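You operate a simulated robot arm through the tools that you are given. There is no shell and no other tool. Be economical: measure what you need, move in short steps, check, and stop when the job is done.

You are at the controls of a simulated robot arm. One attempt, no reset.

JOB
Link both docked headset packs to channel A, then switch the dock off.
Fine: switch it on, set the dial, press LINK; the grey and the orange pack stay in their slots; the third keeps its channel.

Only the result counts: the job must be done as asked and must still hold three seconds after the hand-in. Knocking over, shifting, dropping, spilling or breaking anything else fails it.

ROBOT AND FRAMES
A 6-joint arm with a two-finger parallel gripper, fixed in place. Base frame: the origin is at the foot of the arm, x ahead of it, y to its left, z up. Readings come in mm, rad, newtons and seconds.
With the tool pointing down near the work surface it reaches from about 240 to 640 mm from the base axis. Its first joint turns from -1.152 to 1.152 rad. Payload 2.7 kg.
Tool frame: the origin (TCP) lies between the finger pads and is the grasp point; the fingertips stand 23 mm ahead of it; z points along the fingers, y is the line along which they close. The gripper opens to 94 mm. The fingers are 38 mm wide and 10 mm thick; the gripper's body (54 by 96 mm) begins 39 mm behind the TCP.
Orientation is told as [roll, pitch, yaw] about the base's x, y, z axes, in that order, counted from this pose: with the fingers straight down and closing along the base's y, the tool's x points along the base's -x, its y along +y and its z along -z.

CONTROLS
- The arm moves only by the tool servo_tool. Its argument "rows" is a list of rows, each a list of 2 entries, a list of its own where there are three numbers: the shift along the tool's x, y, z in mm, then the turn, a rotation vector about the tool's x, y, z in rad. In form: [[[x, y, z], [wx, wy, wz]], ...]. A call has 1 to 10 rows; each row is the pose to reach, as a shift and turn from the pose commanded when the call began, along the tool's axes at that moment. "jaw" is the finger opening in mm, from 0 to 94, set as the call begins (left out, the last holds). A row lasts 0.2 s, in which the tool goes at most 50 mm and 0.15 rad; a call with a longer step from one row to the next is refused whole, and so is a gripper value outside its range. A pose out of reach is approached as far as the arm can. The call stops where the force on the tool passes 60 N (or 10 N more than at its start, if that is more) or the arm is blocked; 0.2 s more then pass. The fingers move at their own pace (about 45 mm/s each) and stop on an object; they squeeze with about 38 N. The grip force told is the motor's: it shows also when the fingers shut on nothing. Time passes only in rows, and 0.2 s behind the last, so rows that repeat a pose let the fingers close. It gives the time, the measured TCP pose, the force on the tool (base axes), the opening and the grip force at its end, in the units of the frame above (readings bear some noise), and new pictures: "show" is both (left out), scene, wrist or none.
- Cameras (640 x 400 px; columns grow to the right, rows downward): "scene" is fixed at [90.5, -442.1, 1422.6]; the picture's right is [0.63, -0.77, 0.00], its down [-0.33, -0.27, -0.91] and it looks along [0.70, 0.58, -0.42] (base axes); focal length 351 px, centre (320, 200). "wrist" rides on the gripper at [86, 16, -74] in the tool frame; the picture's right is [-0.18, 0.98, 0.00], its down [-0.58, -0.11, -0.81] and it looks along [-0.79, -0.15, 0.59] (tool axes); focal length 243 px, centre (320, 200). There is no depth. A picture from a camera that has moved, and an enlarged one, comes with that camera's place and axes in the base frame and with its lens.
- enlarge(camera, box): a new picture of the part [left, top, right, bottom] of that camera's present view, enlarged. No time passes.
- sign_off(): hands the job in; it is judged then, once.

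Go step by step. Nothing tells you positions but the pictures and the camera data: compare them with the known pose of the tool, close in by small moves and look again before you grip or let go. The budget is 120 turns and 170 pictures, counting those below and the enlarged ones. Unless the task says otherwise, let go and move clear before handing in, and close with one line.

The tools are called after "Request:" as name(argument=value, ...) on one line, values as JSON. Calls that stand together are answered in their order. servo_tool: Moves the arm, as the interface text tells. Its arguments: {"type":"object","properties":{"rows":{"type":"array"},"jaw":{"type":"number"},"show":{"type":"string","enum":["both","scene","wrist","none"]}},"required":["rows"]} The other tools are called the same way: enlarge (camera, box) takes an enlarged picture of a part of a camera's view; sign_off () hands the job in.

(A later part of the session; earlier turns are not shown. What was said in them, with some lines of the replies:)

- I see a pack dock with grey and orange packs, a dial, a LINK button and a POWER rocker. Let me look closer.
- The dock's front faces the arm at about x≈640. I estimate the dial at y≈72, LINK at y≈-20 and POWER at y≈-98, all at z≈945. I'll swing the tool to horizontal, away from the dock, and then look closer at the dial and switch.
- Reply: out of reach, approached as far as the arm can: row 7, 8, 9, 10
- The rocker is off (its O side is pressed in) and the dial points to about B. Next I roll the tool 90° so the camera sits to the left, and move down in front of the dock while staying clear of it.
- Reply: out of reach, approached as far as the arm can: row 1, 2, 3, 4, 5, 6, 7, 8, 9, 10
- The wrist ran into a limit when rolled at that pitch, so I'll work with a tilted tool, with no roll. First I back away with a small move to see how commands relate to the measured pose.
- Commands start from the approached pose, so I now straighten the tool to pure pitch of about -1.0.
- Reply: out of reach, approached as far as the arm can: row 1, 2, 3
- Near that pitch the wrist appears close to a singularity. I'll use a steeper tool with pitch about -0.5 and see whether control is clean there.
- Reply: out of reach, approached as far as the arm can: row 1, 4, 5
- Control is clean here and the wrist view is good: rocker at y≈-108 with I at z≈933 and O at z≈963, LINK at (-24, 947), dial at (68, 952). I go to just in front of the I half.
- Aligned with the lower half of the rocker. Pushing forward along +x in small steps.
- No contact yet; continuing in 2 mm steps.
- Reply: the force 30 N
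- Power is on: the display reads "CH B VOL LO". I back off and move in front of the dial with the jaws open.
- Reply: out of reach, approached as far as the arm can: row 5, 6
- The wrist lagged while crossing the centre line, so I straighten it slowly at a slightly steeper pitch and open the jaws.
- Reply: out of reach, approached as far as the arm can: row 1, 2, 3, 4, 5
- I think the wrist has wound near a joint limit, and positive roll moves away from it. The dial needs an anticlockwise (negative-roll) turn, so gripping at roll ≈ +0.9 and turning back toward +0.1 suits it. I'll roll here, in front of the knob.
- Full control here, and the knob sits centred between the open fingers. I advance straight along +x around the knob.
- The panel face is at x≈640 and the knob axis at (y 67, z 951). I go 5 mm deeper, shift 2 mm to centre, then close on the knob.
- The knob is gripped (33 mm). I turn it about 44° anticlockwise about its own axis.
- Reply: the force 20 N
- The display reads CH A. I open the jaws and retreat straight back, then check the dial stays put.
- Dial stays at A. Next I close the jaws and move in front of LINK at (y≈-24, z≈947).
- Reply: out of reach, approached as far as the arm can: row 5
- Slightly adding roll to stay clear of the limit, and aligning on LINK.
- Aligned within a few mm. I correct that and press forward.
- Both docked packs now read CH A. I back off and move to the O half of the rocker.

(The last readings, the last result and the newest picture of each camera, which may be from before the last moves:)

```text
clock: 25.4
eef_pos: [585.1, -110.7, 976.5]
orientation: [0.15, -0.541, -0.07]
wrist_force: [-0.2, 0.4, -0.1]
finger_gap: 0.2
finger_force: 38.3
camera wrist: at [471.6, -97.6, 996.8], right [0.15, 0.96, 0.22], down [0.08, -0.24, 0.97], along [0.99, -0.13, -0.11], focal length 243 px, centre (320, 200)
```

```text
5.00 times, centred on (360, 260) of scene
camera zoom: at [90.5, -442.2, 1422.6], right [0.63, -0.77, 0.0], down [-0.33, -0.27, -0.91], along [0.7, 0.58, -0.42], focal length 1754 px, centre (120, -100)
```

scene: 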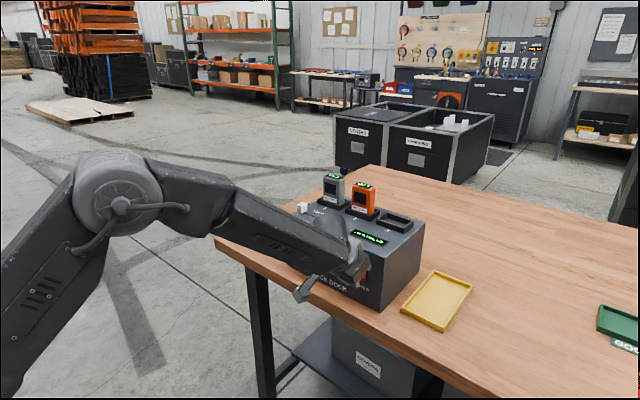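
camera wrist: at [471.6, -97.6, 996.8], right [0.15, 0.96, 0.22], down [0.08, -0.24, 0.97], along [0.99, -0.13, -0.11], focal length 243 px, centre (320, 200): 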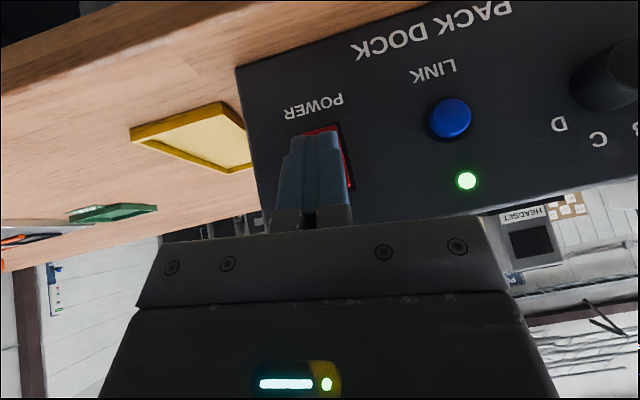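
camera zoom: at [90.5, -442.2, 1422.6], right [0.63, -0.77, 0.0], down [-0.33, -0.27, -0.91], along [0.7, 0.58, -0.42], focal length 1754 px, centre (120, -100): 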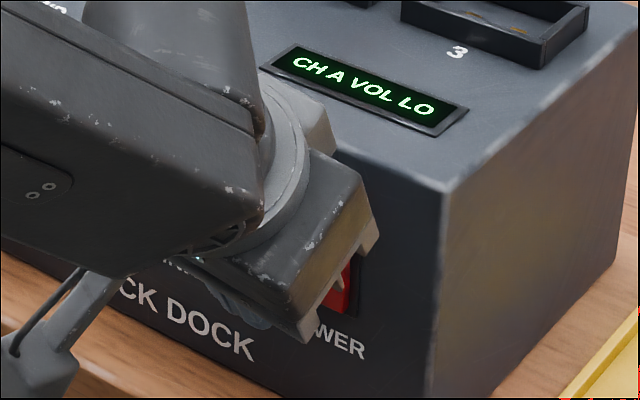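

Linked LED is green. Lowering 4 mm onto the O half and pressing forward.

Request:
servo_tool(rows=[[[-6.5, 0.4, 8.7], [0, 0, 0]], [[-9.9, 0.4, 10.8], [0, 0, 0]], [[-11.6, 0.4, 11.8], [0, 0, 0]], [[-13.3, 0.4, 12.9], [0, 0, 0]], [[-15, 0.4, 13.9], [0, 0, 0]], [[-16.8, 0.4, 14.9], [0, 0, 0]]], show="scene")

Request:
enlarge(camera="scene", box=[300, 170, 420, 290])

```text
clock: 27.0
eef_pos: [602.5, -107.5, 971.1]
orientation: [0.154, -0.531, -0.067]
wrist_force: [-25.1, 0.3, 11.3]
finger_gap: 0.1
finger_force: 37.6
stopped in row 6: the force on the tool passed its limit (the readings are from after the stop); the commanded pose is now the measured one
```

scene: 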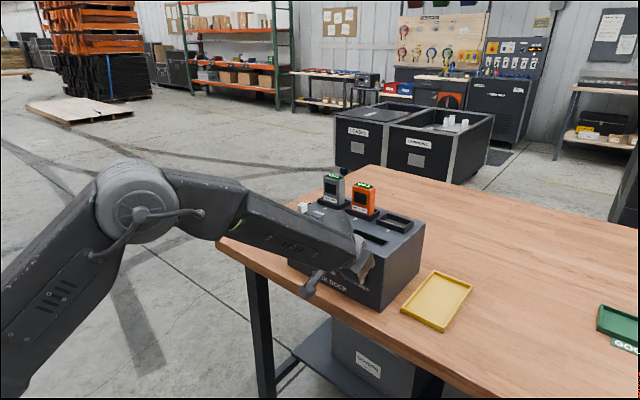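

```text
3.33 times, centred on (360, 230) of scene
camera zoom: at [89.7, -442.1, 1422.7], right [0.63, -0.77, 0.0], down [-0.33, -0.27, -0.91], along [0.7, 0.58, -0.42], focal length 1169 px, centre (187, 100)
```

zoom: 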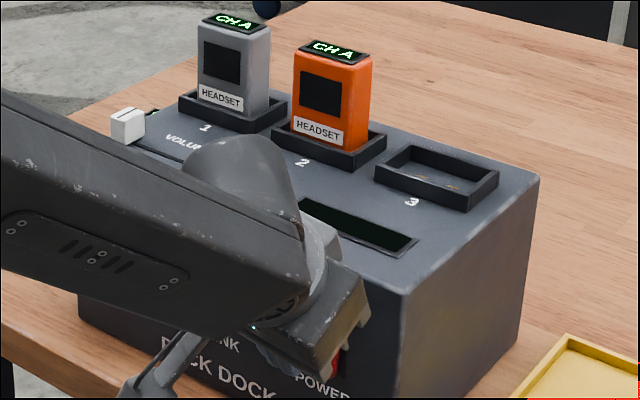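

The dock display is off and both packs show CH A. I retreat clear and verify.

Request:
servo_tool(rows=[[[17, 0, -10.5], [0, 0, 0]], [[43, 0, -26], [0, 0, 0]], [[65, 0, -55], [0, 0, 0]], [[70, 0, -100], [0, 0, 0]], [[70, 0, -140], [0, 0, 0]]])

Request:
enlarge(camera="scene", box=[280, 160, 430, 310])

Request:
enlarge(camera="wrist", box=[200, 0, 640, 275])

```text
clock: 28.2
eef_pos: [473.8, -120.8, 1054.0]
orientation: [0.154, -0.532, -0.066]
wrist_force: [-0.5, -0.3, -0.3]
finger_gap: 0.0
finger_force: 38.0
camera wrist: at [359.2, -107.6, 1076.1], right [0.15, 0.96, 0.22], down [0.09, -0.24, 0.97], along [0.99, -0.12, -0.12], focal length 243 px, centre (320, 200)
```

scene: 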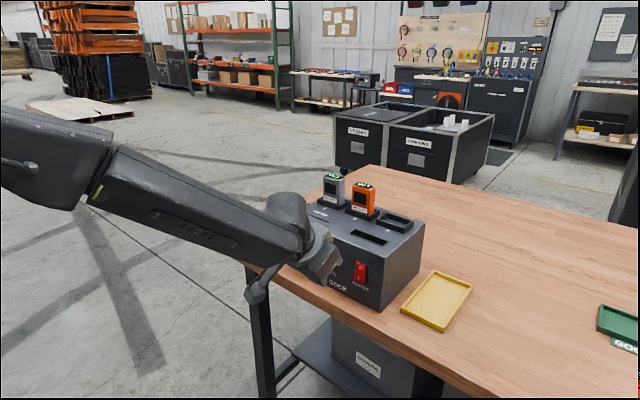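
wrist: 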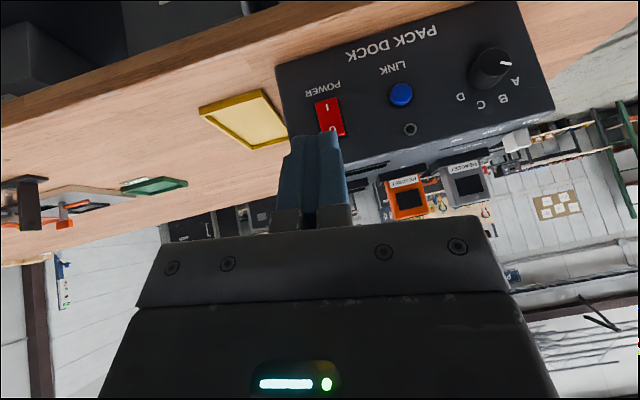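

```text
2.67 times, centred on (355, 235) of scene
camera zoom: at [90.5, -442.1, 1422.6], right [0.63, -0.77, 0.0], down [-0.33, -0.27, -0.91], along [0.7, 0.58, -0.42], focal length 936 px, centre (227, 107)
```

zoom: 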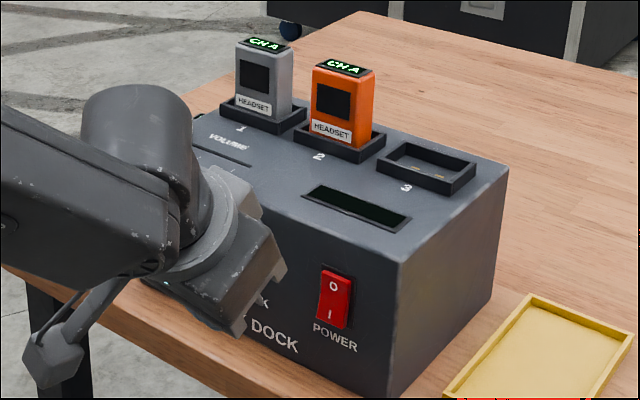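

```text
1.45 times, centred on (420, 138) of wrist
camera zoom: at [359.2, -107.6, 1076.1], right [0.15, 0.96, 0.22], down [0.09, -0.24, 0.97], along [0.99, -0.12, -0.12], focal length 353 px, centre (174, 291)
```

zoom: 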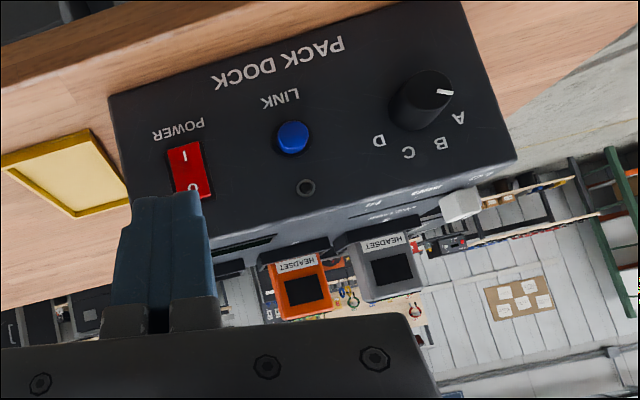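

The dock is off and hasn't moved, both docked packs show CH A in their slots, and the arm is clear. I'm handing in.

Request:
sign_off()

```text
The job is handed in.
```

The grey and orange packs in the dock are both linked to channel A and the dock is switched off. I never touched the third pack, but I didn't re-read its channel display.
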